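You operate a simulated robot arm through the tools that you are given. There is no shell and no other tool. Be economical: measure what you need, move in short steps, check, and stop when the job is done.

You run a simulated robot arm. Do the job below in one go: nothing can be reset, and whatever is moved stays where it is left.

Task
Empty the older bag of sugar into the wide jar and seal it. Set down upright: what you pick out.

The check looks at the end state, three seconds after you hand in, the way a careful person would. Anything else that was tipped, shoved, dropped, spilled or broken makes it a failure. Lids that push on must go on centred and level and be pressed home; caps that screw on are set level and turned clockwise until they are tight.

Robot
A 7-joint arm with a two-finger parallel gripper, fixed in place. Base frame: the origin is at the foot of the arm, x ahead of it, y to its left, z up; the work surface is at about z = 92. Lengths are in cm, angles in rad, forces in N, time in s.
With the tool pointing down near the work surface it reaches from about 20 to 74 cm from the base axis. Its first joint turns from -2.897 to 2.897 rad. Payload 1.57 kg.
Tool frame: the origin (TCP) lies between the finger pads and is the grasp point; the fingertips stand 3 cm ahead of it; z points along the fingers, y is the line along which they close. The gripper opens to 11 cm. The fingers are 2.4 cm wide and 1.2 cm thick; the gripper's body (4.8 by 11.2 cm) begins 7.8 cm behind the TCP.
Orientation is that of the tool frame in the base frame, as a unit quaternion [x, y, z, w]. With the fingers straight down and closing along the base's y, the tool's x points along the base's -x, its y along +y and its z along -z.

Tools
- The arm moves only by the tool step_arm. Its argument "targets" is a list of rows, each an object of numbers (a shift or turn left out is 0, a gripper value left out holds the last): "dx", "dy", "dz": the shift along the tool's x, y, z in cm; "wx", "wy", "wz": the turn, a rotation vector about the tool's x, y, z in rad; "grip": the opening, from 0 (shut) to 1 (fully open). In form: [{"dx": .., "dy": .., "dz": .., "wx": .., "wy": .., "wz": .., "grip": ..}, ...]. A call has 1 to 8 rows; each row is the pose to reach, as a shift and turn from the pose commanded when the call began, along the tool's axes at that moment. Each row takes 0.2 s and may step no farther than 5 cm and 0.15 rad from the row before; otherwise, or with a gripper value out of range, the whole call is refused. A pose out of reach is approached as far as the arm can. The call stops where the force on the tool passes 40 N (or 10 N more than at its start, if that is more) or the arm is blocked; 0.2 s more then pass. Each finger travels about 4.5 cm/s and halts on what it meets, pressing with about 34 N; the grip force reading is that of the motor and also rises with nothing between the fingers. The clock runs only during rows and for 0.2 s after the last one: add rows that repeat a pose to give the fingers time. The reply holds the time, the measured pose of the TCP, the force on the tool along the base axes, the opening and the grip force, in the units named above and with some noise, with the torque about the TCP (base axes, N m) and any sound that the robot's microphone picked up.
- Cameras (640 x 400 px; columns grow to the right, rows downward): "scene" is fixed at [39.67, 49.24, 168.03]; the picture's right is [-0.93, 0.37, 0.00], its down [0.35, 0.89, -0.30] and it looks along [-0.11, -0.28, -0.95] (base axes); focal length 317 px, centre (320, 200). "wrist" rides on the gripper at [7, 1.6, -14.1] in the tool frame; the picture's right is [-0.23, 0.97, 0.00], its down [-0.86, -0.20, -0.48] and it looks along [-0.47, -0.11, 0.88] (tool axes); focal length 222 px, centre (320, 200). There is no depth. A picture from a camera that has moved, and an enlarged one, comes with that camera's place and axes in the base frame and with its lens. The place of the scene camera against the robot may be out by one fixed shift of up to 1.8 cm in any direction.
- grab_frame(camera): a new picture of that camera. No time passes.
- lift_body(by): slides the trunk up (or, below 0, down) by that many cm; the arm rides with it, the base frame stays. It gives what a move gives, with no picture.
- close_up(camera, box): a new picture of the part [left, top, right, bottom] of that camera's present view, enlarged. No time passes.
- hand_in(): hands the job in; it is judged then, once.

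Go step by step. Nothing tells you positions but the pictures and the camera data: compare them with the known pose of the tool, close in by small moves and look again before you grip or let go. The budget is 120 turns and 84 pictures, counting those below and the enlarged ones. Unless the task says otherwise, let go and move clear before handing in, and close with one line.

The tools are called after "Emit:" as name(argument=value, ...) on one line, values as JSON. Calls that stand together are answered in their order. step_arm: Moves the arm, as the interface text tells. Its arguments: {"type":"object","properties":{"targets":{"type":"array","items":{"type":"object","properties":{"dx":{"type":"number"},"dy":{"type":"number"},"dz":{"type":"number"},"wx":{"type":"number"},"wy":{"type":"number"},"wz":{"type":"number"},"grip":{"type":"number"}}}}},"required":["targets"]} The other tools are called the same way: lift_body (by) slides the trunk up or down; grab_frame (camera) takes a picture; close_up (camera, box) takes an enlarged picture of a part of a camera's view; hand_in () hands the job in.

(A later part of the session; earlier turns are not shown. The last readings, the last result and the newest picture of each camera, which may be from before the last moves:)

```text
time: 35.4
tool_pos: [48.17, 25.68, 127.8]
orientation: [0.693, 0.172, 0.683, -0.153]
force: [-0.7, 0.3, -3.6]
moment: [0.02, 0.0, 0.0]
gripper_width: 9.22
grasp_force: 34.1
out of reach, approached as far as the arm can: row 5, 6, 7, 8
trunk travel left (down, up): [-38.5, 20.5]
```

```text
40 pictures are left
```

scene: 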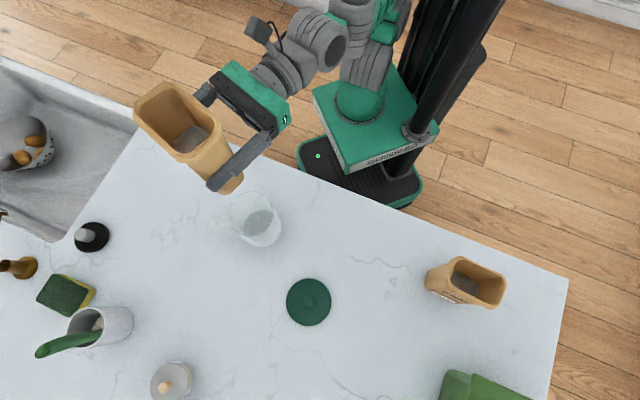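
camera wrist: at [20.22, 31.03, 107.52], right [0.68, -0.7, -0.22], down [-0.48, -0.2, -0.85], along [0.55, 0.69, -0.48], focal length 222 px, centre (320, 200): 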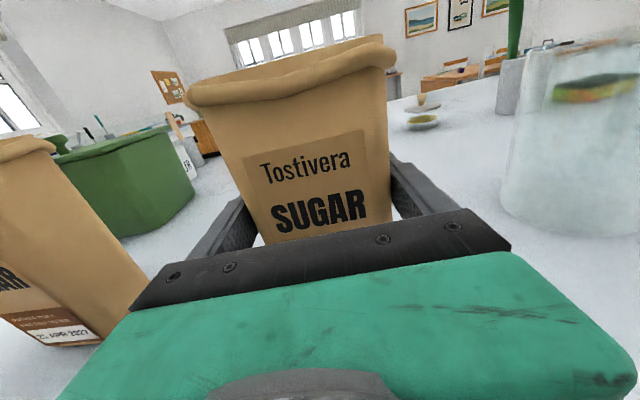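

Upright and facing 27°. Now the first part of the roll (45°, no flow yet), coming lower.

Emit:
step_arm(targets=[{"wz": -0.13, "dy": 0.8, "dx": -1.4}, {"wz": -0.26, "dy": 1.6, "dx": -2.8}, {"wz": -0.39, "dy": 2.4, "dx": -4.2}, {"wz": -0.52, "dy": 3, "dx": -5.6}, {"wz": -0.65, "dy": 3.5, "dx": -7}, {"wz": -0.785, "dy": 3.9, "dx": -8.4}])

Emit:
grab_frame(camera="scene")

Emit:
grab_frame(camera="wrist")

```text
time: 36.2
tool_pos: [44.39, 29.78, 124.06]
orientation: [0.624, 0.34, 0.696, -0.104]
force: [1.4, -0.2, -2.5]
moment: [-0.01, 0.03, 0.09]
gripper_width: 9.21
grasp_force: 34.3
trunk travel left (down, up): [-38.5, 20.5]
stopped in row 3: the arm was blocked; the commanded pose is now the measured one
```

```text
39 pictures are left
```

scene: 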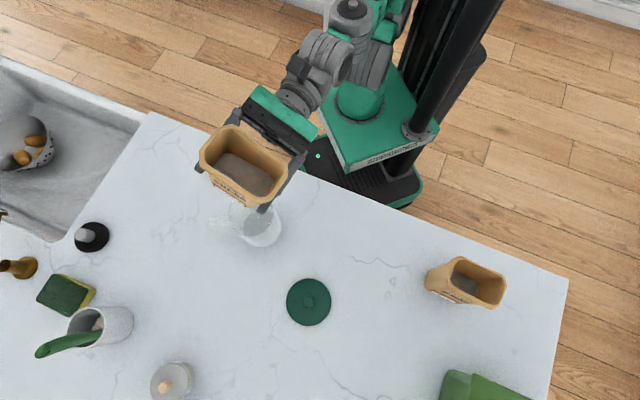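

```text
38 pictures are left
camera wrist: at [32.72, 21.91, 131.19], right [0.6, -0.79, 0.12], down [-0.32, -0.38, -0.87], along [0.73, 0.48, -0.48], focal length 222 px, centre (320, 200)
```

wrist: 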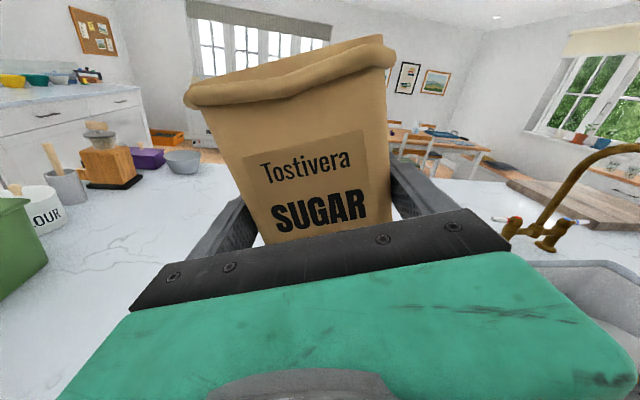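

The arm stalled midway while reconfiguring; nothing spilled and the bag is directly above the jar, still near upright. I hold to see where it settles.

Emit:
step_arm(targets=[{"wx": 0}, {"wx": 0}])

Emit:
close_up(camera="scene", box=[180, 0, 480, 220])

```text
time: 36.8
tool_pos: [44.35, 29.54, 124.17]
orientation: [0.622, 0.34, 0.698, -0.104]
force: [0.0, -0.3, -3.1]
moment: [-0.02, 0.0, 0.01]
gripper_width: 9.2
grasp_force: 34.1
trunk travel left (down, up): [-38.5, 20.5]
```

```text
1.82 times, centred on (330, 110) of scene
camera zoom: at [39.67, 49.24, 168.03], right [-0.93, 0.37, 0.0], down [0.35, 0.89, -0.3], along [-0.11, -0.28, -0.95], focal length 577 px, centre (302, 364)
```

zoom: 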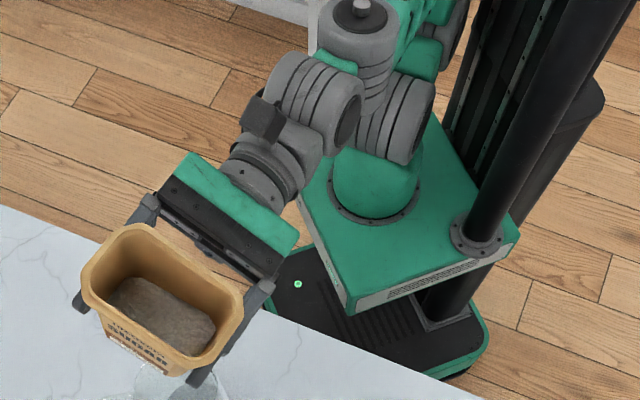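

Wrist links are close to the shoulder. I try a pure roll in place, small, to relieve the wrist joint.

Emit:
step_arm(targets=[{"wz": -0.1}, {"wz": -0.2}, {"wz": -0.3}, {"wz": -0.4}])

```text
time: 37.8
tool_pos: [44.24, 31.25, 123.73]
orientation: [0.543, 0.462, 0.7, 0.044]
force: [-0.3, -0.1, -3.5]
moment: [0.04, 0.01, -0.01]
gripper_width: 9.2
grasp_force: 34.5
trunk travel left (down, up): [-38.5, 20.5]
```

Rolling works now (≈44°, facing 37°). I shift to the jar's right side, staying high.

Emit:
step_arm(targets=[{"dx": -2, "dy": 1.1, "dz": 0.3}, {"dx": -4.4, "dy": 2.4, "dz": 0.65}, {"dx": -6.8, "dy": 3.7, "dz": 1}, {"dx": -9, "dy": 4.9, "dz": 1.3}, {"dx": -10.8, "dy": 5.9, "dz": 1.6}, {"dx": -10.8, "dy": 5.9, "dz": 1.6}])

Emit:
grab_frame(camera="scene")

```text
time: 38.4
tool_pos: [39.23, 36.22, 123.69]
orientation: [0.483, 0.513, 0.709, -0.032]
force: [-0.3, -1.8, -1.6]
moment: [0.02, 0.04, 0.04]
gripper_width: 9.21
grasp_force: 34.3
trunk travel left (down, up): [-38.5, 20.5]
stopped in row 2: the arm was blocked; the commanded pose is now the measured one
```

```text
36 pictures are left
```

scene: 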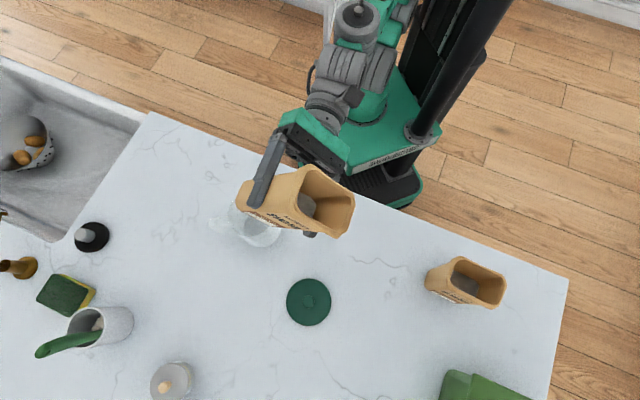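

The arm drifted back while reconfiguring again, bag still safe. I'll hold, then use much smaller steps.

Emit:
step_arm(targets=[{"wx": 0}, {"wx": 0}, {"wz": -0.05}, {"wz": -0.1}])

```text
time: 39.4
tool_pos: [39.44, 36.28, 123.47]
orientation: [0.458, 0.537, 0.708, 0.006]
force: [-0.9, -0.6, -3.4]
moment: [0.01, 0.0, -0.02]
gripper_width: 9.2
grasp_force: 34.1
trunk travel left (down, up): [-38.5, 20.5]
```

Emit:
step_arm(targets=[{"dx": -0.6, "dy": 0.3, "dz": -0.12}, {"dx": -1.2, "dy": 0.6, "dz": -0.25}, {"dx": -1.8, "dy": 0.9, "dz": -0.37}, {"dx": -2.4, "dy": 1.2, "dz": -0.5}, {"dx": -3, "dy": 1.5, "dz": -0.62}, {"dx": -3.6, "dy": 1.8, "dz": -0.75}, {"dx": -4.2, "dy": 2.1, "dz": -0.87}, {"dx": -4.8, "dy": 2.4, "dz": -1}])

```text
time: 40.8
tool_pos: [36.39, 37.94, 122.99]
orientation: [0.416, 0.57, 0.707, -0.049]
force: [0.1, -0.8, -2.4]
moment: [0.02, 0.0, -0.03]
gripper_width: 9.22
grasp_force: 33.7
trunk travel left (down, up): [-38.5, 20.5]
stopped in row 7: the arm was blocked; the commanded pose is now the measured one
```

The low-shoulder posture seems to force the elbow into a bad branch. I raise the trunk and then bring the arm down, to get back to the earlier comfortable posture.

Emit:
lift_body(by=16)

Emit:
grab_frame(camera="scene")

```text
time: 42.6
tool_pos: [36.34, 38.23, 138.62]
orientation: [0.416, 0.571, 0.706, -0.051]
force: [0.0, 0.2, -2.8]
moment: [0.02, 0.01, -0.01]
gripper_width: 9.23
grasp_force: 33.7
trunk travel left (down, up): [-54.5, 4.5]
```

```text
35 pictures are left
```

scene: 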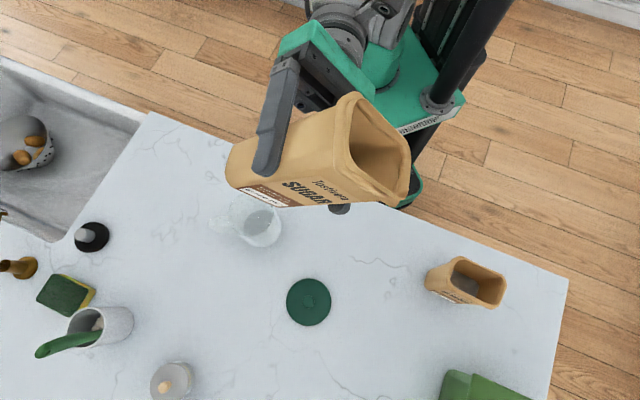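

Emit:
step_arm(targets=[{"dx": -1.1, "dy": -1.3}, {"dx": -2.2, "dy": -2.6}, {"dx": -3.4, "dy": -4}, {"dx": -4.6, "dy": -5.4}, {"dx": -5.7, "dy": -6.7}, {"dx": -6.9, "dy": -8.1}, {"dx": -8, "dy": -9.5}, {"dx": -9, "dy": -10.7}])

```text
time: 44.4
tool_pos: [36.48, 37.94, 124.73]
orientation: [0.416, 0.569, 0.708, -0.048]
force: [0.3, -0.2, -3.0]
moment: [-0.02, 0.02, 0.03]
gripper_width: 9.2
grasp_force: 34.5
trunk travel left (down, up): [-54.5, 4.5]
```

Good. Now small steps toward the jar, turning back slightly.

Emit:
step_arm(targets=[{"dx": -1.05, "dy": 0.9, "dz": -0.3, "wx": -0.016, "wy": -0.019}, {"dx": -2.1, "dy": 1.8, "dz": -0.6, "wx": -0.033, "wy": -0.038}, {"dx": -3.15, "dy": 2.7, "dz": -0.95, "wx": -0.05, "wy": -0.057}, {"dx": -4.2, "dy": 3.55, "dz": -1.3, "wx": -0.065, "wy": -0.076}, {"dx": -5.3, "dy": 4.4, "dz": -1.6, "wx": -0.08, "wy": -0.095}, {"dx": -6.3, "dy": 5.3, "dz": -1.9, "wx": -0.1, "wy": -0.115}, {"dx": -7.4, "dy": 6.2, "dz": -2.2, "wx": -0.115, "wy": -0.133}, {"dx": -8.4, "dy": 7.1, "dz": -2.55, "wx": -0.13, "wy": -0.15}])

```text
time: 46.2
tool_pos: [44.41, 30.0, 124.68]
orientation: [0.471, 0.524, 0.709, 0.022]
force: [-0.6, 0.2, -2.7]
moment: [0.0, 0.02, 0.0]
gripper_width: 9.22
grasp_force: 34.1
trunk travel left (down, up): [-54.5, 4.5]
```

Tracking is clean now. Continue to the pre-pour place to the jar's right, with the roll still at about 50°.

Emit:
step_arm(targets=[{"dx": -1.7, "dy": 0.2, "wx": -0.014, "wy": -0.017}, {"dx": -3.4, "dy": 0.4, "wx": -0.029, "wy": -0.034}, {"dx": -5.2, "dy": 0.6, "wx": -0.044, "wy": -0.051}, {"dx": -6.9, "dy": 0.8, "wx": -0.058, "wy": -0.068}, {"dx": -8.6, "dy": 1, "wx": -0.072, "wy": -0.085}, {"dx": -10.3, "dy": 1.2, "wx": -0.087, "wy": -0.102}, {"dx": -12, "dy": 1.4, "wx": -0.1, "wy": -0.12}, {"dx": -13.8, "dy": 1.6, "wx": -0.116, "wy": -0.137}])

Emit:
grab_frame(camera="scene")

Emit:
grab_frame(camera="wrist")

```text
time: 48.0
tool_pos: [52.85, 22.05, 117.01]
orientation: [0.516, 0.479, 0.705, 0.084]
force: [1.0, -0.1, -2.1]
moment: [0.01, 0.02, -0.03]
gripper_width: 9.21
grasp_force: 34.2
trunk travel left (down, up): [-54.5, 4.5]
```

```text
34 pictures are left
```

scene: 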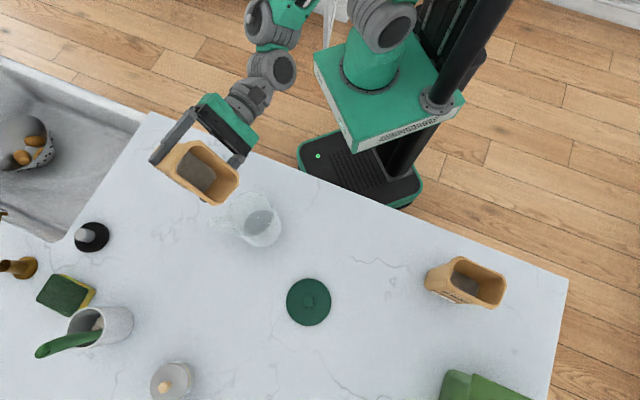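

```text
33 pictures are left
camera wrist: at [38.97, 17.2, 122.65], right [0.47, -0.65, 0.6], down [-0.07, -0.7, -0.71], along [0.88, 0.29, -0.38], focal length 222 px, centre (320, 200)
```

wrist: 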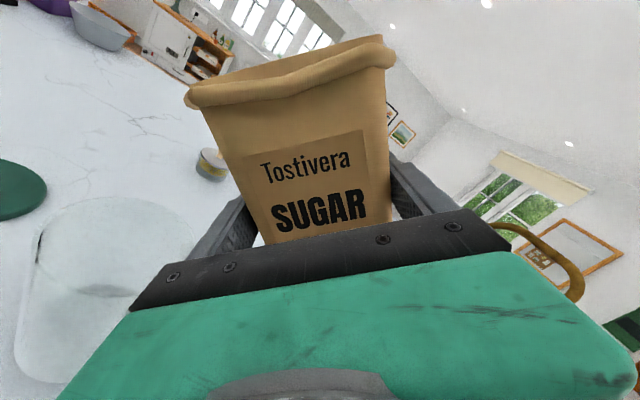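

Everything lines up: the jar centre is abeam of the bag's lip. I roll slowly to 75°, holding the lip just over the jar mouth.

Emit:
step_arm(targets=[{"dx": -1.2, "dy": -1.4, "wz": -0.05}, {"dx": -2.4, "dy": -2.8, "wz": -0.1}, {"dx": -3.3, "dy": -3.9, "wz": -0.14}, {"dx": -3.95, "dy": -4.65, "wz": -0.18}, {"dx": -3.7, "dy": -4.5, "wz": -0.26}, {"dx": -3.4, "dy": -4.4, "wz": -0.35}, {"dx": -3.06, "dy": -4.22, "wz": -0.44}])

Emit:
close_up(camera="scene", box=[150, 120, 310, 260])

```text
time: 49.6
tool_pos: [52.66, 22.49, 111.86]
orientation: [0.399, 0.58, 0.669, 0.237]
force: [-0.5, 0.2, -2.1]
moment: [0.0, 0.01, 0.02]
gripper_width: 9.22
grasp_force: 33.8
trunk travel left (down, up): [-54.5, 4.5]
```

```text
2.86 times, centred on (230, 190) of scene
camera zoom: at [39.67, 49.24, 168.03], right [-0.93, 0.37, 0.0], down [0.35, 0.89, -0.3], along [-0.11, -0.28, -0.95], focal length 906 px, centre (577, 229)
```

zoom: 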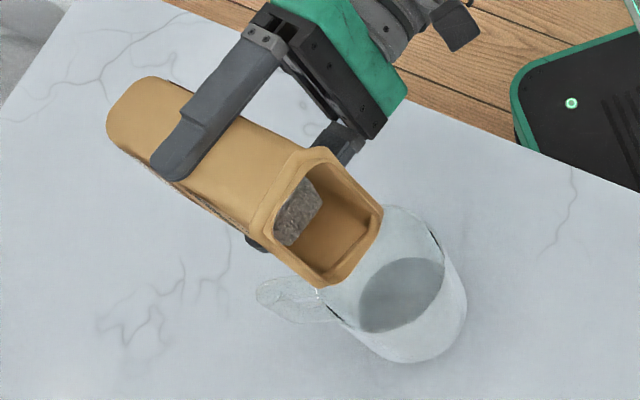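

The lip sits just as computed, over the mouth. Continue slowly to 90°.

Emit:
step_arm(targets=[{"dx": 0.2, "dy": 0.18, "wz": -0.045}, {"dx": 0.4, "dy": 0.35, "wz": -0.09}, {"dx": 0.6, "dy": 0.52, "wz": -0.135}, {"dx": 0.84, "dy": 0.7, "wz": -0.18}, {"dx": 1.07, "dy": 0.85, "wz": -0.22}, {"dx": 1.3, "dy": 1.0, "wz": -0.262}, {"dx": 1.3, "dy": 1.0, "wz": -0.262}])

Emit:
close_up(camera="scene", box=[150, 120, 310, 260])

```text
time: 51.2
tool_pos: [52.08, 23.15, 113.15]
orientation: [0.319, 0.627, 0.633, 0.323]
force: [-0.2, -0.1, -3.5]
moment: [0.05, 0.02, 0.0]
gripper_width: 9.24
grasp_force: 34.2
trunk travel left (down, up): [-54.5, 4.5]
```

```text
2.86 times, centred on (230, 190) of scene
camera zoom: at [39.67, 49.24, 168.03], right [-0.93, 0.37, 0.0], down [0.35, 0.89, -0.3], along [-0.11, -0.28, -0.95], focal length 906 px, centre (577, 229)
```

zoom: 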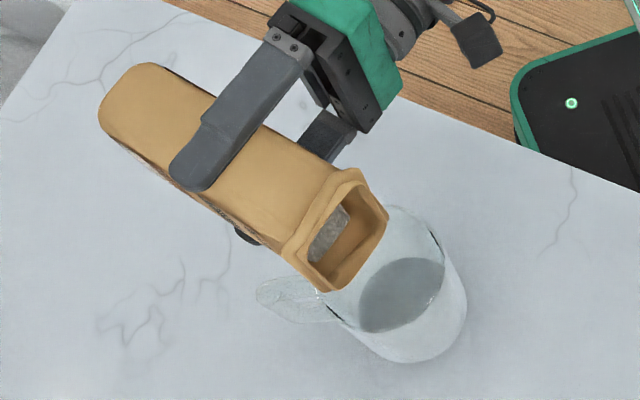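

No flow yet. On to 105°.

Emit:
step_arm(targets=[{"dx": 0.22, "dy": 0.24, "wz": -0.04}, {"dx": 0.44, "dy": 0.47, "wz": -0.08}, {"dx": 0.68, "dy": 0.72, "wz": -0.125}, {"dx": 0.95, "dy": 1.0, "wz": -0.17}, {"dx": 1.2, "dy": 1.3, "wz": -0.215}, {"dx": 1.5, "dy": 1.6, "wz": -0.262}, {"dx": 1.5, "dy": 1.6, "wz": -0.262}])

Emit:
close_up(camera="scene", box=[150, 120, 310, 260])

```text
time: 52.8
tool_pos: [51.09, 24.42, 114.8]
orientation: [0.235, 0.664, 0.585, 0.402]
force: [-0.6, 0.5, -2.8]
moment: [0.05, 0.0, -0.02]
gripper_width: 9.21
grasp_force: 34.0
trunk travel left (down, up): [-54.5, 4.5]
```

```text
2.86 times, centred on (230, 190) of scene
camera zoom: at [39.67, 49.24, 168.03], right [-0.93, 0.37, 0.0], down [0.35, 0.89, -0.3], along [-0.11, -0.28, -0.95], focal length 906 px, centre (577, 229)
```

zoom: 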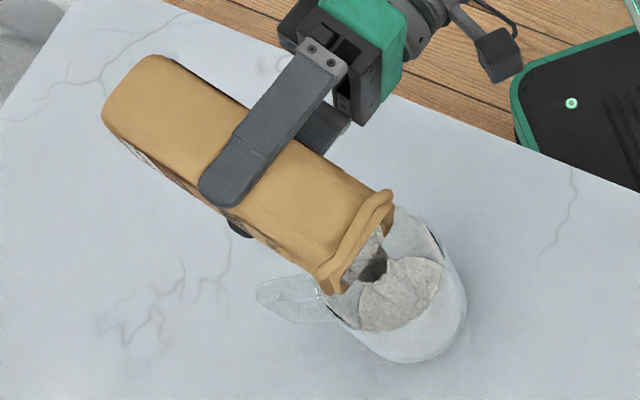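

Sugar is pouring into the jar. I hold here while it runs.

Emit:
step_arm(targets=[{"wx": 0}, {"wx": 0}, {"wx": 0}, {"wx": 0}, {"wx": 0}, {"wx": 0}, {"wx": 0}, {"wx": 0}])

Emit:
close_up(camera="scene", box=[150, 120, 310, 260])

```text
time: 54.6
tool_pos: [51.12, 24.35, 114.81]
orientation: [0.235, 0.664, 0.585, 0.403]
force: [0.0, -0.9, -2.9]
moment: [0.04, -0.01, 0.02]
gripper_width: 9.26
grasp_force: 33.8
trunk travel left (down, up): [-54.5, 4.5]
```

```text
2.86 times, centred on (230, 190) of scene
camera zoom: at [39.67, 49.24, 168.03], right [-0.93, 0.37, 0.0], down [0.35, 0.89, -0.3], along [-0.11, -0.28, -0.95], focal length 906 px, centre (577, 229)
```

zoom: 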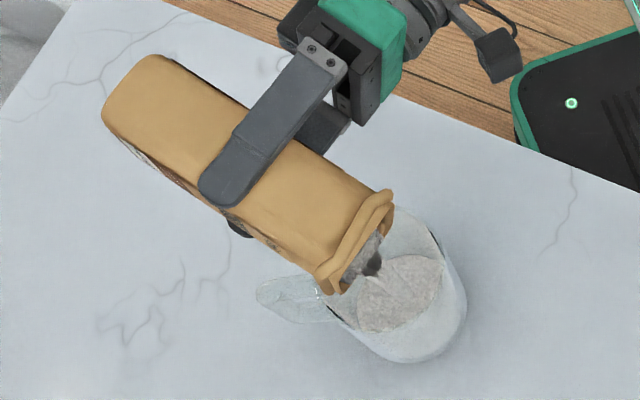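

Emit:
step_arm(targets=[{"dx": 0.27, "dy": 0.3, "wz": -0.044}, {"dx": 0.53, "dy": 0.6, "wz": -0.087}, {"dx": 0.8, "dy": 0.88, "wz": -0.13}, {"dx": 1.07, "dy": 1.2, "wz": -0.175}, {"dx": 1.33, "dy": 1.5, "wz": -0.22}, {"dx": 1.6, "dy": 1.77, "wz": -0.262}, {"dx": 1.6, "dy": 1.77, "wz": -0.262}, {"dx": 1.6, "dy": 1.77, "wz": -0.262}])

Emit:
close_up(camera="scene", box=[150, 120, 310, 260])

```text
time: 56.4
tool_pos: [50.02, 26.01, 116.06]
orientation: [0.146, 0.688, 0.528, 0.475]
force: [-0.2, 0.8, -0.9]
moment: [0.04, 0.01, 0.01]
gripper_width: 9.19
grasp_force: 33.9
trunk travel left (down, up): [-54.5, 4.5]
```

```text
2.86 times, centred on (230, 190) of scene
camera zoom: at [39.67, 49.24, 168.03], right [-0.93, 0.37, 0.0], down [0.35, 0.89, -0.3], along [-0.11, -0.28, -0.95], focal length 906 px, centre (577, 229)
```

zoom: 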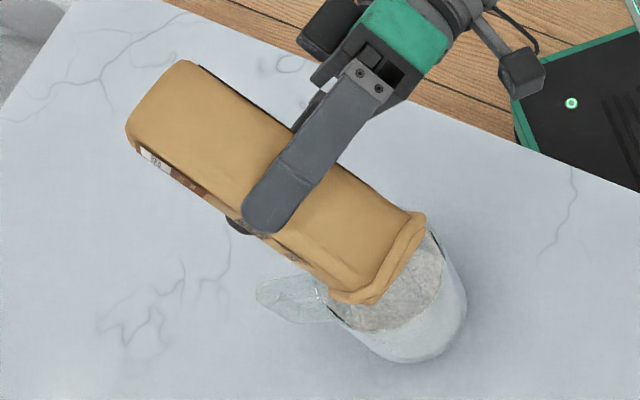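

Emit:
step_arm(targets=[{"dx": 0.16, "dy": 0.25, "wz": -0.044}, {"dx": 0.33, "dy": 0.5, "wz": -0.087}, {"dx": 0.5, "dy": 0.75, "wz": -0.13}, {"dx": 0.66, "dy": 1.0, "wz": -0.175}, {"dx": 0.83, "dy": 1.25, "wz": -0.22}, {"dx": 1.0, "dy": 1.5, "wz": -0.262}, {"dx": 1.0, "dy": 1.5, "wz": -0.262}, {"dx": 1.0, "dy": 1.5, "wz": -0.262}])

Emit:
close_up(camera="scene", box=[150, 120, 310, 260])

```text
time: 58.2
tool_pos: [48.99, 27.26, 116.93]
orientation: [0.055, 0.702, 0.461, 0.54]
force: [-0.7, 0.7, -0.8]
moment: [0.01, -0.05, 0.0]
gripper_width: 9.15
grasp_force: 33.6
trunk travel left (down, up): [-54.5, 4.5]
```

```text
2.86 times, centred on (230, 190) of scene
camera zoom: at [39.67, 49.24, 168.03], right [-0.93, 0.37, 0.0], down [0.35, 0.89, -0.3], along [-0.11, -0.28, -0.95], focal length 906 px, centre (577, 229)
```

zoom: 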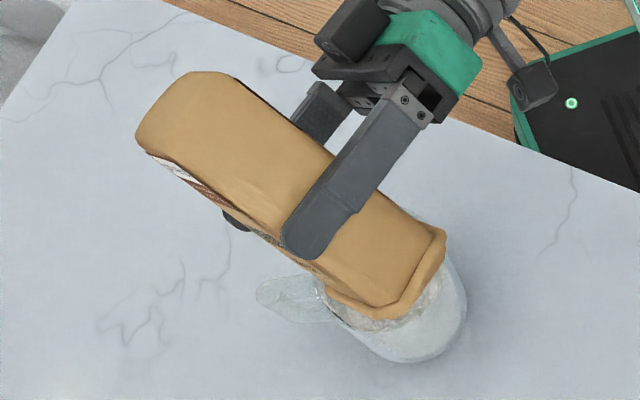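

Emit:
step_arm(targets=[{"dx": 0.33, "dy": 0.4, "wz": -0.07}, {"dx": 0.66, "dy": 0.85, "wz": -0.14}, {"dx": 1.0, "dy": 1.27, "wz": -0.21}, {"dx": 1.0, "dy": 1.27, "wz": -0.21}, {"dx": 1.0, "dy": 1.27, "wz": -0.16}, {"dx": 1.0, "dy": 1.27, "wz": -0.23}, {"dx": 1.0, "dy": 1.27, "wz": -0.16}, {"dx": 1.0, "dy": 1.27, "wz": -0.21}])

Emit:
step_arm(targets=[{"wx": 0}, {"wx": 0}, {"wx": 0}, {"wx": 0}])

Emit:
close_up(camera="scene", box=[150, 120, 310, 260])

```text
time: 60.0
tool_pos: [48.04, 28.77, 117.17]
orientation: [-0.019, 0.704, 0.403, 0.585]
force: [0.2, 0.2, 0.0]
moment: [-0.02, 0.02, 0.03]
gripper_width: 9.14
grasp_force: 33.7
trunk travel left (down, up): [-54.5, 4.5]
```

```text
time: 61.0
tool_pos: [48.24, 28.71, 117.1]
orientation: [-0.02, 0.704, 0.402, 0.585]
force: [-0.4, -1.1, 0.0]
moment: [0.0, -0.01, 0.01]
gripper_width: 9.15
grasp_force: 34.2
trunk travel left (down, up): [-54.5, 4.5]
```

```text
2.86 times, centred on (230, 190) of scene
camera zoom: at [39.67, 49.24, 168.03], right [-0.93, 0.37, 0.0], down [0.35, 0.89, -0.3], along [-0.11, -0.28, -0.95], focal length 906 px, centre (577, 229)
```

zoom: 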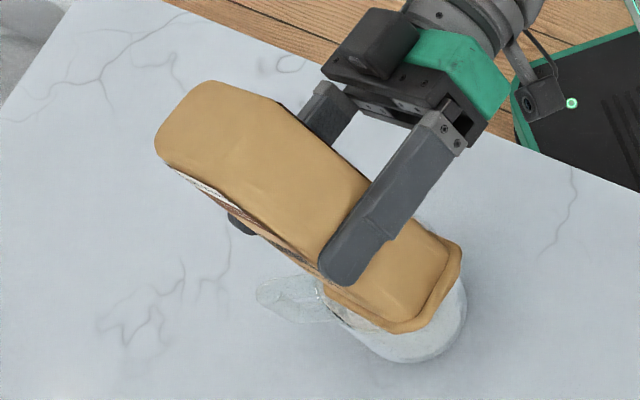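

The bag weighs practically nothing now. I roll back along the same path.

Emit:
step_arm(targets=[{"dx": -0.6, "dy": -0.9, "wz": 0.13}, {"dx": -1.1, "dy": -1.7, "wz": 0.26}, {"dx": -1.7, "dy": -2.6, "wz": 0.39}, {"dx": -2.2, "dy": -3.4, "wz": 0.5}, {"dx": -2.75, "dy": -4.2, "wz": 0.62}, {"dx": -3.25, "dy": -5, "wz": 0.74}, {"dx": -3.8, "dy": -5.8, "wz": 0.87}, {"dx": -4.3, "dy": -6.6, "wz": 1.0}])

Emit:
close_up(camera="scene", box=[130, 110, 330, 290])

```text
time: 62.8
tool_pos: [52.86, 22.26, 117.13]
orientation: [0.321, 0.626, 0.635, 0.32]
force: [0.0, -0.3, -0.3]
moment: [-0.04, 0.02, 0.0]
gripper_width: 9.14
grasp_force: 33.8
trunk travel left (down, up): [-54.5, 4.5]
```

```text
2.22 times, centred on (230, 200) of scene
camera zoom: at [39.67, 49.24, 168.03], right [-0.93, 0.37, 0.0], down [0.35, 0.89, -0.3], along [-0.11, -0.28, -0.95], focal length 705 px, centre (520, 200)
```

zoom: 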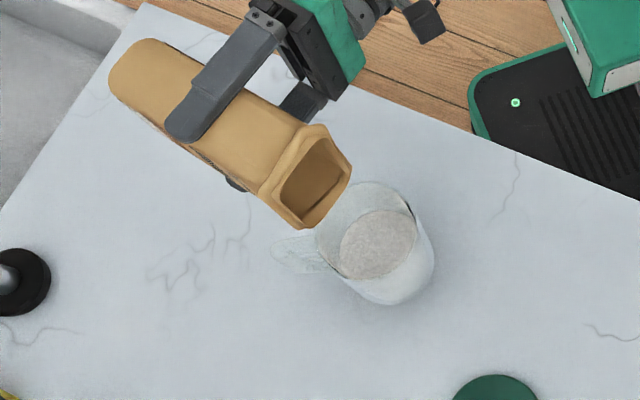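

Bag empty, sugar all in the jar, counter clean. I retrace the roll to 50°.

Emit:
step_arm(targets=[{"dy": 0.5, "wz": 0.12}, {"dy": 1, "wz": 0.24}, {"dy": 1.5, "wz": 0.36}, {"dy": 2, "wz": 0.48}, {"dy": 2.5, "wz": 0.6}, {"dy": 3, "wz": 0.7}])

```text
time: 64.2
tool_pos: [52.69, 22.27, 120.17]
orientation: [0.517, 0.479, 0.705, 0.082]
force: [0.2, 0.6, -0.5]
moment: [0.04, 0.0, -0.02]
gripper_width: 9.16
grasp_force: 33.7
trunk travel left (down, up): [-54.5, 4.5]
```

Emit:
step_arm(targets=[{"dx": 1.5, "dy": -0.3, "dz": -0.26, "wx": 0.014, "wy": 0.017}, {"dx": 3, "dy": -0.7, "dz": -0.52, "wx": 0.029, "wy": 0.034}, {"dx": 4.6, "dy": -1, "dz": -0.8, "wx": 0.044, "wy": 0.051}, {"dx": 6.1, "dy": -1.4, "dz": -1.05, "wx": 0.058, "wy": 0.068}, {"dx": 7.6, "dy": -1.7, "dz": -1.3, "wx": 0.072, "wy": 0.085}, {"dx": 9.1, "dy": -2.1, "dz": -1.6, "wx": 0.087, "wy": 0.102}, {"dx": 10.7, "dy": -2.4, "dz": -1.85, "wx": 0.1, "wy": 0.12}, {"dx": 12.2, "dy": -2.76, "dz": -2.1, "wx": 0.116, "wy": 0.137}])

```text
time: 66.0
tool_pos: [44.36, 30.02, 125.82]
orientation: [0.471, 0.523, 0.71, 0.02]
force: [0.3, 0.7, -0.2]
moment: [-0.03, 0.01, -0.01]
gripper_width: 9.12
grasp_force: 33.8
trunk travel left (down, up): [-54.5, 4.5]
```

Emit:
step_arm(targets=[{"dx": 2, "dy": -0.15, "dz": -0.15}, {"dx": 5, "dy": -0.4, "dz": -0.4}, {"dx": 8.5, "dy": -0.65, "dz": -0.7}, {"dx": 12, "dy": -0.9, "dz": -1}, {"dx": 15.5, "dy": -1.2, "dz": -1.25}, {"dx": 19, "dy": -1.45, "dz": -1.5}, {"dx": 22, "dy": -1.7, "dz": -1.75}, {"dx": 23.9, "dy": -1.8, "dz": -1.9}])

```text
time: 67.8
tool_pos: [28.93, 41.91, 139.98]
orientation: [0.471, 0.524, 0.709, 0.021]
force: [-0.7, 0.0, -0.1]
moment: [0.02, 0.02, 0.0]
gripper_width: 9.16
grasp_force: 33.6
trunk travel left (down, up): [-54.5, 4.5]
```

Tracks perfectly. Roll back upright here.

Emit:
step_arm(targets=[{"wz": 0.14}, {"wz": 0.28}, {"wz": 0.42}, {"wz": 0.56}, {"wz": 0.7}, {"wz": 0.82}, {"wz": 0.87}, {"wz": 0.87}])

```text
time: 69.6
tool_pos: [28.75, 42.13, 140.56]
orientation: [0.649, 0.278, 0.652, -0.278]
force: [0.0, -0.2, -0.1]
moment: [-0.02, 0.01, -0.01]
gripper_width: 9.13
grasp_force: 34.1
out of reach, approached as far as the arm can: row 6, 7, 8
trunk travel left (down, up): [-54.5, 4.5]
```

Upright and level. Lowering by the trunk to just above the counter, then a look.

Emit:
lift_body(by=-37)

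Emit:
grab_frame(camera="scene")

```text
time: 73.2
tool_pos: [28.94, 42.27, 103.54]
orientation: [0.649, 0.277, 0.653, -0.277]
force: [0.0, -0.2, -0.4]
moment: [-0.03, 0.0, -0.01]
gripper_width: 9.17
grasp_force: 33.9
trunk travel left (down, up): [-17.5, 41.5]
```

```text
24 pictures are left
```

scene: 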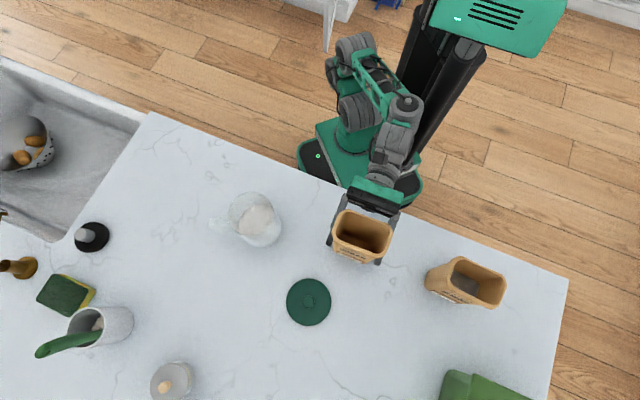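

Emit:
lift_body(by=-2.7)

Emit:
lift_body(by=-0.3)

```text
time: 73.9
tool_pos: [28.85, 42.3, 100.88]
orientation: [0.648, 0.278, 0.653, -0.277]
force: [-0.9, -0.5, 0.1]
moment: [0.01, 0.0, -0.01]
gripper_width: 9.14
grasp_force: 34.2
trunk travel left (down, up): [-14.8, 44.2]
```

```text
time: 74.4
tool_pos: [28.88, 42.14, 100.57]
orientation: [0.648, 0.278, 0.653, -0.276]
force: [0.8, 0.1, -0.9]
moment: [-0.02, -0.01, 0.0]
gripper_width: 9.16
grasp_force: 33.9
trunk travel left (down, up): [-14.5, 44.5]
```

Emit:
lift_body(by=-0.15)

Emit:
lift_body(by=-0.15)

```text
time: 75.0
tool_pos: [28.78, 42.24, 100.36]
orientation: [0.648, 0.278, 0.653, -0.277]
force: [-0.5, 1.5, 3.5]
moment: [0.08, 0.15, -0.02]
gripper_width: 9.15
grasp_force: 33.9
trunk travel left (down, up): [-14.4, 44.6]
```

```text
time: 75.5
tool_pos: [28.82, 42.18, 100.38]
orientation: [0.647, 0.276, 0.654, -0.278]
force: [1.5, 2.1, 10.1]
moment: [0.09, 0.23, 0.0]
gripper_width: 9.15
grasp_force: 33.7
trunk travel left (down, up): [-14.2, 44.8]
```

Firmly down (10 N). Releasing fully, then checking the clearance before rising.

Emit:
step_arm(targets=[{"grip": 0.87}, {"grip": 0.92}, {"grip": 1}, {"grip": 1}])

Emit:
lift_body(by=3)

Emit:
close_up(camera="scene", box=[310, 180, 420, 270])

Emit:
close_up(camera="wrist", box=[160, 0, 480, 260])

```text
time: 76.5
tool_pos: [28.89, 42.17, 100.19]
orientation: [0.647, 0.279, 0.653, -0.278]
force: [-0.2, -0.1, 0.2]
moment: [0.02, -0.04, 0.06]
gripper_width: 10.98
grasp_force: 0.0
trunk travel left (down, up): [-14.2, 44.8]
```

```text
time: 77.2
tool_pos: [28.89, 42.36, 103.27]
orientation: [0.648, 0.278, 0.653, -0.277]
force: [-0.5, -0.1, -0.6]
moment: [-0.01, -0.01, 0.01]
gripper_width: 10.99
grasp_force: 0.0
trunk travel left (down, up): [-17.2, 41.8]
```

```text
4.44 times, centred on (365, 225) of scene
camera zoom: at [39.67, 49.24, 168.03], right [-0.93, 0.37, 0.0], down [0.35, 0.89, -0.3], along [-0.11, -0.28, -0.95], focal length 1410 px, centre (120, 89)
```

zoom: 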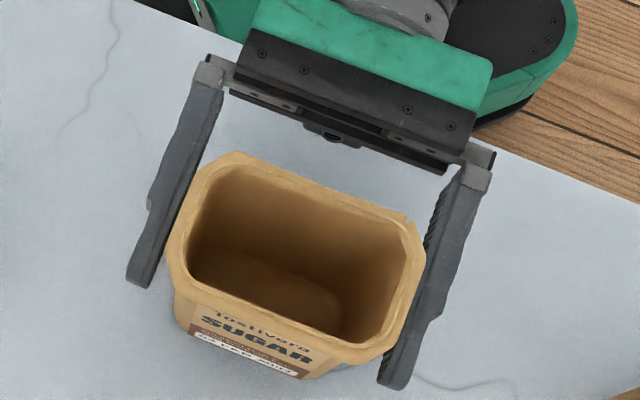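

```text
1.54 times, centred on (320, 130) of wrist
camera zoom: at [20.29, 30.89, 110.1], right [0.7, -0.67, -0.22], down [-0.47, -0.21, -0.86], along [0.53, 0.71, -0.46], focal length 342 px, centre (320, 308)
```

zoom: 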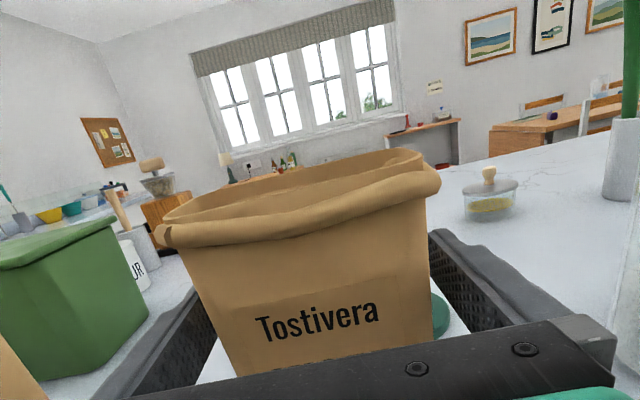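

Emit:
lift_body(by=1.8)

Emit:
close_up(camera="scene", box=[320, 200, 420, 270])

Emit:
close_up(camera="wrist", box=[200, 90, 460, 260])

```text
time: 77.9
tool_pos: [28.82, 42.17, 104.88]
orientation: [0.648, 0.279, 0.653, -0.277]
force: [1.3, 0.4, 0.8]
moment: [-0.02, 0.0, 0.01]
gripper_width: 10.99
grasp_force: 0.0
trunk travel left (down, up): [-19.0, 40.0]
```

```text
5.71 times, centred on (370, 235) of scene
camera zoom: at [39.67, 49.24, 168.03], right [-0.93, 0.37, 0.0], down [0.35, 0.89, -0.3], along [-0.11, -0.28, -0.95], focal length 1812 px, centre (34, 0)
```

zoom: 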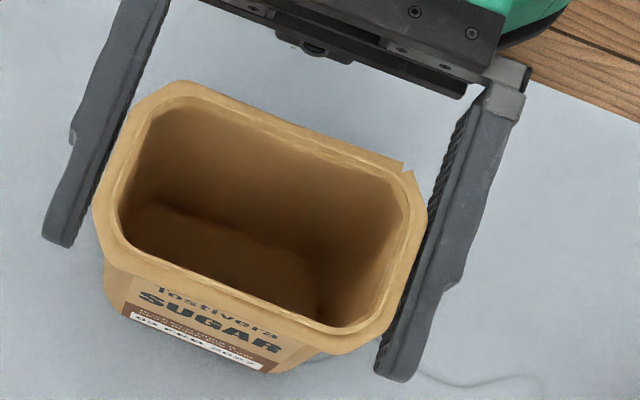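

```text
2.35 times, centred on (330, 175) of wrist
camera zoom: at [20.29, 30.89, 111.9], right [0.7, -0.67, -0.22], down [-0.47, -0.21, -0.86], along [0.53, 0.71, -0.46], focal length 523 px, centre (296, 259)
```

zoom: 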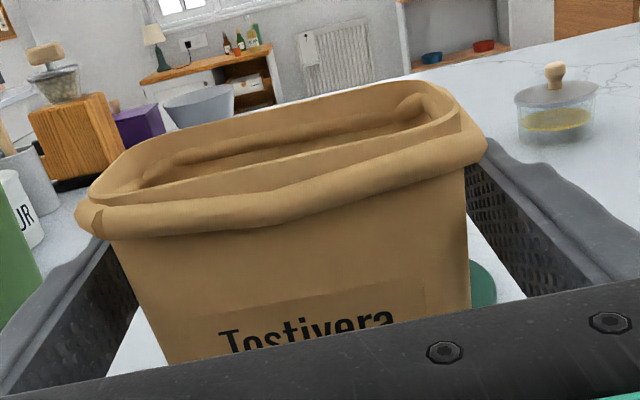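

Centred on both sides. Rising past the rim in small steps, watching the force.

Emit:
lift_body(by=1.2)

Emit:
lift_body(by=1.2)

Emit:
close_up(camera="scene", box=[320, 200, 420, 270])

```text
time: 78.5
tool_pos: [28.84, 42.16, 106.23]
orientation: [0.648, 0.278, 0.653, -0.277]
force: [-0.2, 0.0, 0.3]
moment: [-0.02, 0.01, 0.0]
gripper_width: 11.01
grasp_force: 0.0
trunk travel left (down, up): [-20.2, 38.8]
```

```text
time: 79.1
tool_pos: [28.81, 42.16, 107.35]
orientation: [0.649, 0.277, 0.652, -0.277]
force: [-0.1, 0.4, -0.3]
moment: [0.0, 0.01, -0.02]
gripper_width: 11.0
grasp_force: 0.1
trunk travel left (down, up): [-21.4, 37.6]
```

```text
5.71 times, centred on (370, 235) of scene
camera zoom: at [39.67, 49.24, 168.03], right [-0.93, 0.37, 0.0], down [0.35, 0.89, -0.3], along [-0.11, -0.28, -0.95], focal length 1812 px, centre (34, 0)
```

zoom: 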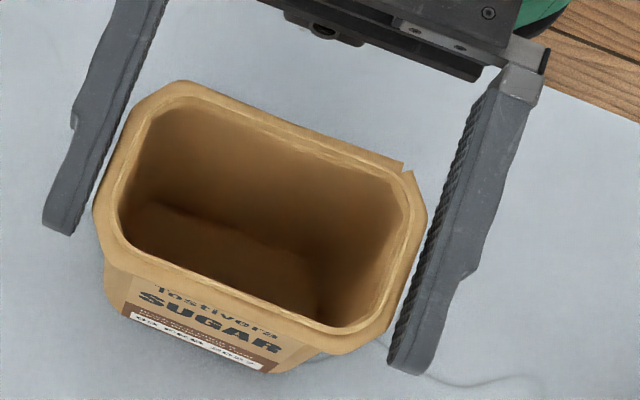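

Clear of the bag. Now up, then point the tool down again to fetch the lid.

Emit:
lift_body(by=33)

Emit:
step_arm(targets=[{"wy": -0.15, "dx": -1}, {"wy": -0.3, "dx": -2}, {"wy": -0.45, "dx": -3}, {"wy": -0.6, "dx": -4.5}, {"wy": -0.75, "dx": -6}, {"wy": -0.9, "dx": -7.5}, {"wy": -1.05, "dx": -9}, {"wy": -1.2, "dx": -10}])

```text
time: 82.3
tool_pos: [28.87, 42.23, 140.34]
orientation: [0.648, 0.278, 0.652, -0.277]
force: [-1.8, 0.2, 0.2]
moment: [-0.03, -0.01, -0.01]
gripper_width: 11.01
grasp_force: 0.2
trunk travel left (down, up): [-54.4, 4.6]
```

```text
time: 84.1
tool_pos: [28.87, 42.43, 130.32]
orientation: [0.904, 0.386, 0.171, -0.071]
force: [-0.1, 0.1, -0.5]
moment: [-0.04, 0.0, 0.03]
gripper_width: 11.0
grasp_force: 0.0
trunk travel left (down, up): [-54.4, 4.6]
```

Emit:
step_arm(targets=[{"wy": -0.13}, {"wy": -0.26}, {"wy": -0.372}])

Emit:
step_arm(targets=[{"wz": -0.14, "grip": 0.5}, {"wz": -0.28, "grip": 0.5}, {"wz": -0.42}, {"wz": -0.56}, {"wz": -0.7}, {"wz": -0.84}, {"wz": -0.98}, {"wz": -1.12}])

```text
time: 84.9
tool_pos: [28.01, 40.0, 122.51]
orientation: [0.92, 0.391, 0.001, 0.002]
force: [-0.4, 0.1, -0.1]
moment: [-0.02, 0.03, -0.01]
gripper_width: 11.02
grasp_force: 0.1
out of reach, approached as far as the arm can: row 1, 2, 3
trunk travel left (down, up): [-54.4, 4.6]
```

```text
time: 86.7
tool_pos: [28.09, 39.85, 122.65]
orientation: [0.57, 0.822, 0.003, 0.003]
force: [0.7, 0.0, 0.0]
moment: [0.01, 0.02, -0.01]
gripper_width: 5.49
grasp_force: 0.1
trunk travel left (down, up): [-54.4, 4.6]
```

Emit:
step_arm(targets=[{"dx": 0.9, "dy": 3.4}, {"dx": 1.8, "dy": 6.8}, {"dx": 2.8, "dy": 10.2}, {"dx": 3.7, "dy": 13.6}, {"dx": 4.6, "dy": 16.8, "dz": 2}, {"dx": 4.6, "dy": 16.8, "dz": 5}, {"dx": 4.6, "dy": 16.8, "dz": 9}, {"dx": 4.6, "dy": 16.8, "dz": 13}])

Emit:
grab_frame(camera="wrist")

```text
time: 88.5
tool_pos: [42.14, 50.06, 109.77]
orientation: [0.571, 0.821, 0.003, 0.003]
force: [-0.2, 0.3, 0.1]
moment: [-0.05, 0.0, 0.02]
gripper_width: 5.47
grasp_force: 0.1
out of reach, approached as far as the arm can: row 1, 5
trunk travel left (down, up): [-54.4, 4.6]
```

```text
18 pictures are left
camera wrist: at [41.3, 57.15, 123.98], right [0.99, 0.13, 0.01], down [0.11, -0.87, 0.48], along [0.07, -0.47, -0.88], focal length 222 px, centre (320, 200)
```

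wrist: 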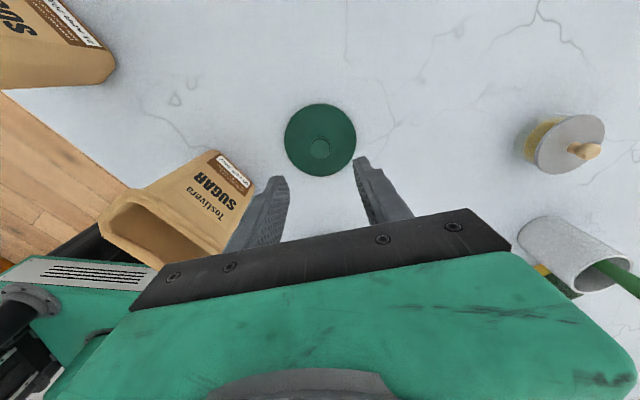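

Knob is at (42.4, 50.1). Descend and grip it at the same height as before.

Emit:
step_arm(targets=[{"dx": -0.1, "dy": 0.25, "dz": 4}, {"dx": -0.1, "dy": 0.25, "dz": 8}, {"dx": -0.1, "dy": 0.25, "dz": 10.5}, {"dx": -0.1, "dy": 0.25, "dz": 11.8}, {"dx": -0.1, "dy": 0.25, "dz": 11.8, "grip": 0.1}, {"dx": -0.1, "dy": 0.25, "dz": 11.8, "grip": 0.1}, {"dx": -0.1, "dy": 0.25, "dz": 11.8, "grip": 0.1}])

Emit:
close_up(camera="wrist", box=[220, 80, 420, 240])

```text
time: 90.1
tool_pos: [43.21, 50.66, 98.55]
orientation: [0.571, 0.821, 0.0, 0.001]
force: [-0.3, 0.7, 0.9]
moment: [0.0, -0.01, 0.04]
gripper_width: 2.32
grasp_force: 22.6
out of reach, approached as far as the arm can: row 4, 5, 6, 7
trunk travel left (down, up): [-54.4, 4.6]
```

```text
2.50 times, centred on (320, 160) of wrist
camera zoom: at [42.3, 57.87, 112.74], right [0.99, 0.13, 0.0], down [0.11, -0.87, 0.48], along [0.06, -0.48, -0.88], focal length 555 px, centre (320, 300)
```

zoom: 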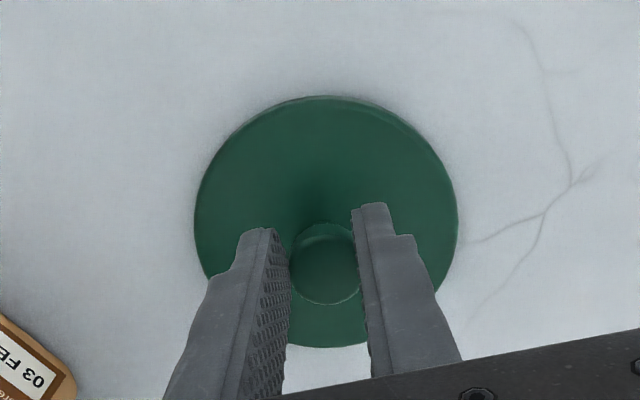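

The arm ran just out of reach and gripped the knob off-centre. I open, rise a bit, lower the trunk for more reach, and re-align.

Emit:
step_arm(targets=[{"grip": 0.3}, {"grip": 0.5}, {"grip": 0.5}, {"dz": -4}, {"dz": -8}])

Emit:
lift_body(by=-5)

Emit:
grab_frame(camera="wrist")

```text
time: 91.3
tool_pos: [42.94, 50.65, 106.43]
orientation: [0.571, 0.821, 0.0, 0.004]
force: [0.0, -0.1, -0.3]
moment: [0.04, 0.04, 0.02]
gripper_width: 5.51
grasp_force: 0.0
trunk travel left (down, up): [-54.4, 4.6]
```

```text
time: 92.2
tool_pos: [43.07, 50.72, 101.48]
orientation: [0.571, 0.821, 0.003, 0.002]
force: [0.8, -0.1, -0.3]
moment: [0.01, -0.01, 0.01]
gripper_width: 5.52
grasp_force: 0.0
trunk travel left (down, up): [-49.4, 9.6]
```

```text
16 pictures are left
camera wrist: at [42.16, 57.75, 115.63], right [0.99, 0.13, 0.01], down [0.11, -0.87, 0.48], along [0.07, -0.47, -0.88], focal length 222 px, centre (320, 200)
```

wrist: 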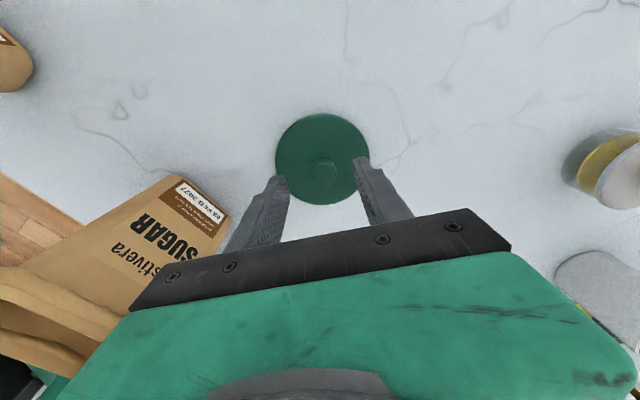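

Emit:
step_arm(targets=[{"dx": 0.1, "dy": 0.38, "dz": 1.5}, {"dx": 0.1, "dy": 0.38, "dz": 3}, {"dx": 0.1, "dy": 0.38, "dz": 3.7}, {"dx": 0.1, "dy": 0.38, "dz": 3.7}])

Emit:
close_up(camera="wrist", box=[220, 80, 420, 240])

```text
time: 93.2
tool_pos: [43.35, 50.92, 97.77]
orientation: [0.571, 0.821, 0.002, 0.002]
force: [-0.4, -0.2, -0.1]
moment: [0.01, -0.02, -0.02]
gripper_width: 5.48
grasp_force: 0.1
trunk travel left (down, up): [-49.4, 9.6]
```

```text
2.50 times, centred on (320, 160) of wrist
camera zoom: at [42.53, 57.98, 111.93], right [0.99, 0.13, 0.01], down [0.11, -0.87, 0.48], along [0.07, -0.47, -0.88], focal length 555 px, centre (320, 300)
```

zoom: 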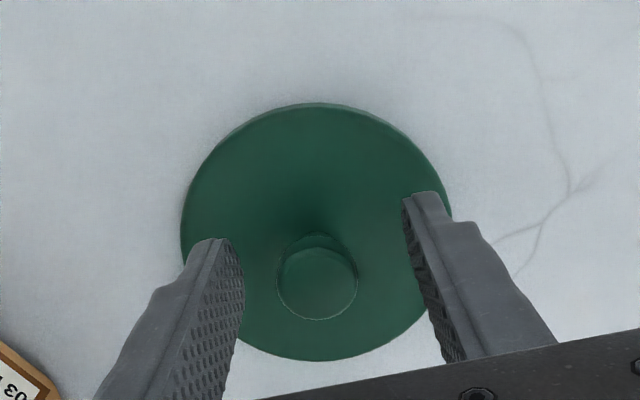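

Emit:
step_arm(targets=[{"grip": 0.35}, {"grip": 0.25}, {"grip": 0.1}, {"grip": 0.1}, {"grip": 0.1}])

Emit:
close_up(camera="wrist", box=[220, 80, 420, 240])

```text
time: 94.4
tool_pos: [43.4, 50.91, 97.75]
orientation: [0.571, 0.821, 0.002, 0.002]
force: [-0.1, 0.6, 0.5]
moment: [0.0, 0.03, 0.03]
gripper_width: 2.45
grasp_force: 34.2
trunk travel left (down, up): [-49.4, 9.6]
```

```text
2.50 times, centred on (320, 160) of wrist
camera zoom: at [42.53, 57.98, 111.93], right [0.99, 0.13, 0.01], down [0.11, -0.87, 0.48], along [0.07, -0.47, -0.88], focal length 555 px, centre (320, 300)
```

zoom: 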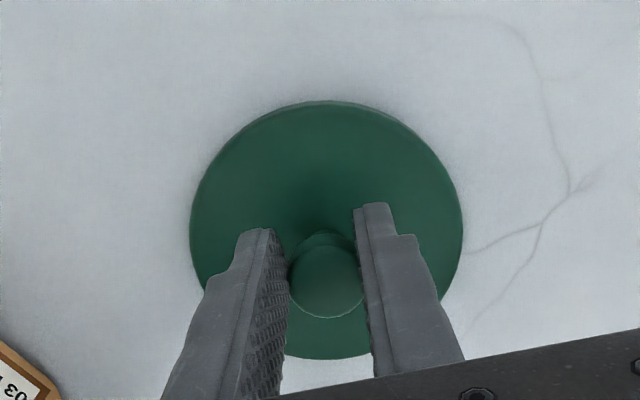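

Gripped well (2.45 cm, centred). Lift and carry the lid back over the jar.

Emit:
step_arm(targets=[{"dz": -4}, {"dz": -8}, {"dz": -12, "dx": -2, "dy": -0.4}, {"dz": -15, "dx": -5, "dy": -1}, {"dz": -17, "dx": -9, "dy": -1.8}, {"dz": -18, "dx": -13, "dy": -2.6}, {"dz": -18, "dx": -17, "dy": -3.4}, {"dz": -18, "dx": -20.6, "dy": -4.06}])

Emit:
grab_frame(camera="wrist")

Emit:
close_up(camera="scene", box=[190, 150, 310, 260])

```text
time: 96.2
tool_pos: [46.68, 30.2, 115.79]
orientation: [0.572, 0.82, 0.001, 0.002]
force: [0.0, -0.4, 0.1]
moment: [0.0, -0.01, -0.01]
gripper_width: 2.5
grasp_force: 33.7
trunk travel left (down, up): [-49.4, 9.6]
```

```text
13 pictures are left
camera wrist: at [45.86, 37.2, 129.91], right [0.99, 0.13, 0.01], down [0.11, -0.87, 0.48], along [0.06, -0.47, -0.88], focal length 222 px, centre (320, 200)
```

wrist: 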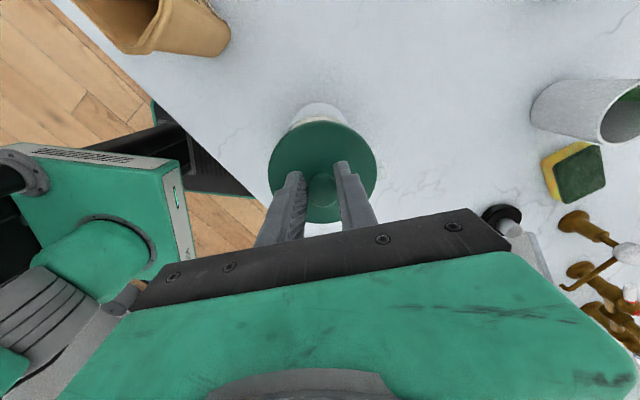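

```text
3.64 times, centred on (250, 205) of scene
camera zoom: at [39.67, 49.24, 168.03], right [-0.93, 0.37, 0.0], down [0.35, 0.89, -0.3], along [-0.11, -0.28, -0.95], focal length 1153 px, centre (574, 182)
```

zoom: 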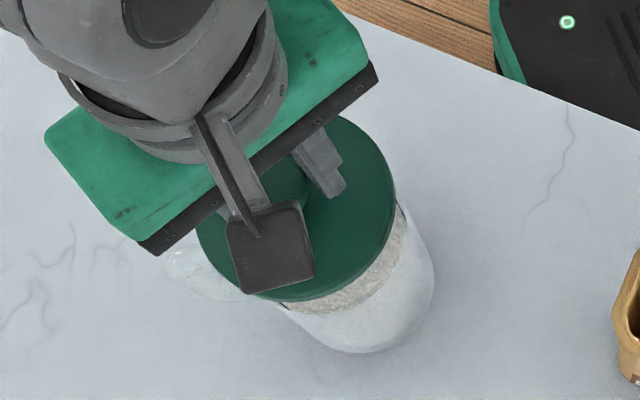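

Over the jar and level. Descend to just above seating and check.

Emit:
step_arm(targets=[{"dy": 0.1, "dz": 1.5}, {"dy": 0.1, "dz": 2.8}, {"dy": 0.1, "dz": 3.6}, {"dy": 0.1, "dz": 3.9}])

Emit:
close_up(camera="wrist", box=[220, 80, 420, 240])

Emit:
close_up(camera="scene", box=[190, 150, 310, 260])

```text
time: 97.2
tool_pos: [46.74, 30.25, 111.9]
orientation: [0.571, 0.821, 0.002, 0.002]
force: [-0.5, -0.6, -0.3]
moment: [-0.01, -0.02, 0.0]
gripper_width: 2.51
grasp_force: 33.6
trunk travel left (down, up): [-49.4, 9.6]
```

```text
2.50 times, centred on (320, 160) of wrist
camera zoom: at [45.91, 37.28, 126.08], right [0.99, 0.13, 0.01], down [0.11, -0.87, 0.48], along [0.07, -0.47, -0.88], focal length 555 px, centre (320, 300)
```

zoom: 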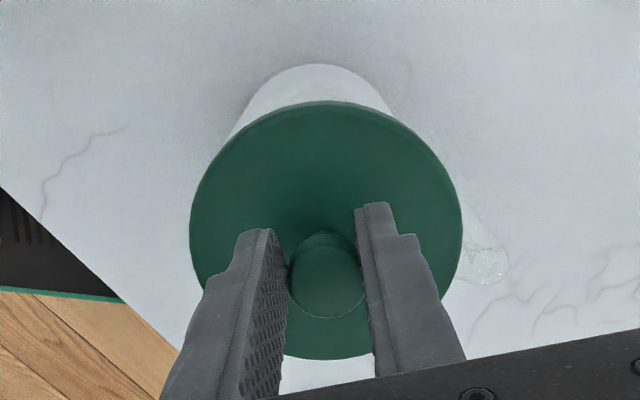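

```text
3.64 times, centred on (250, 205) of scene
camera zoom: at [39.67, 49.24, 168.03], right [-0.93, 0.37, 0.0], down [0.35, 0.89, -0.3], along [-0.11, -0.28, -0.95], focal length 1153 px, centre (574, 182)
```

zoom: 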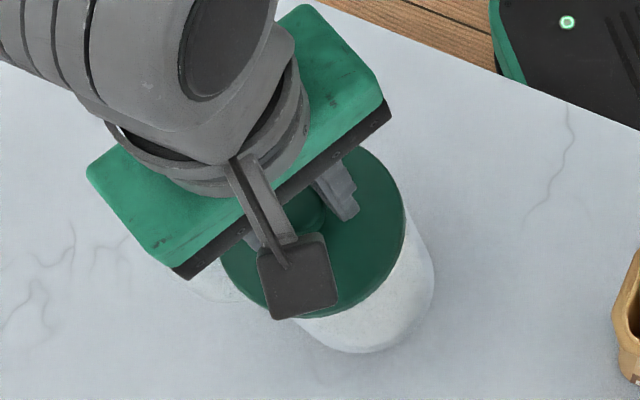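

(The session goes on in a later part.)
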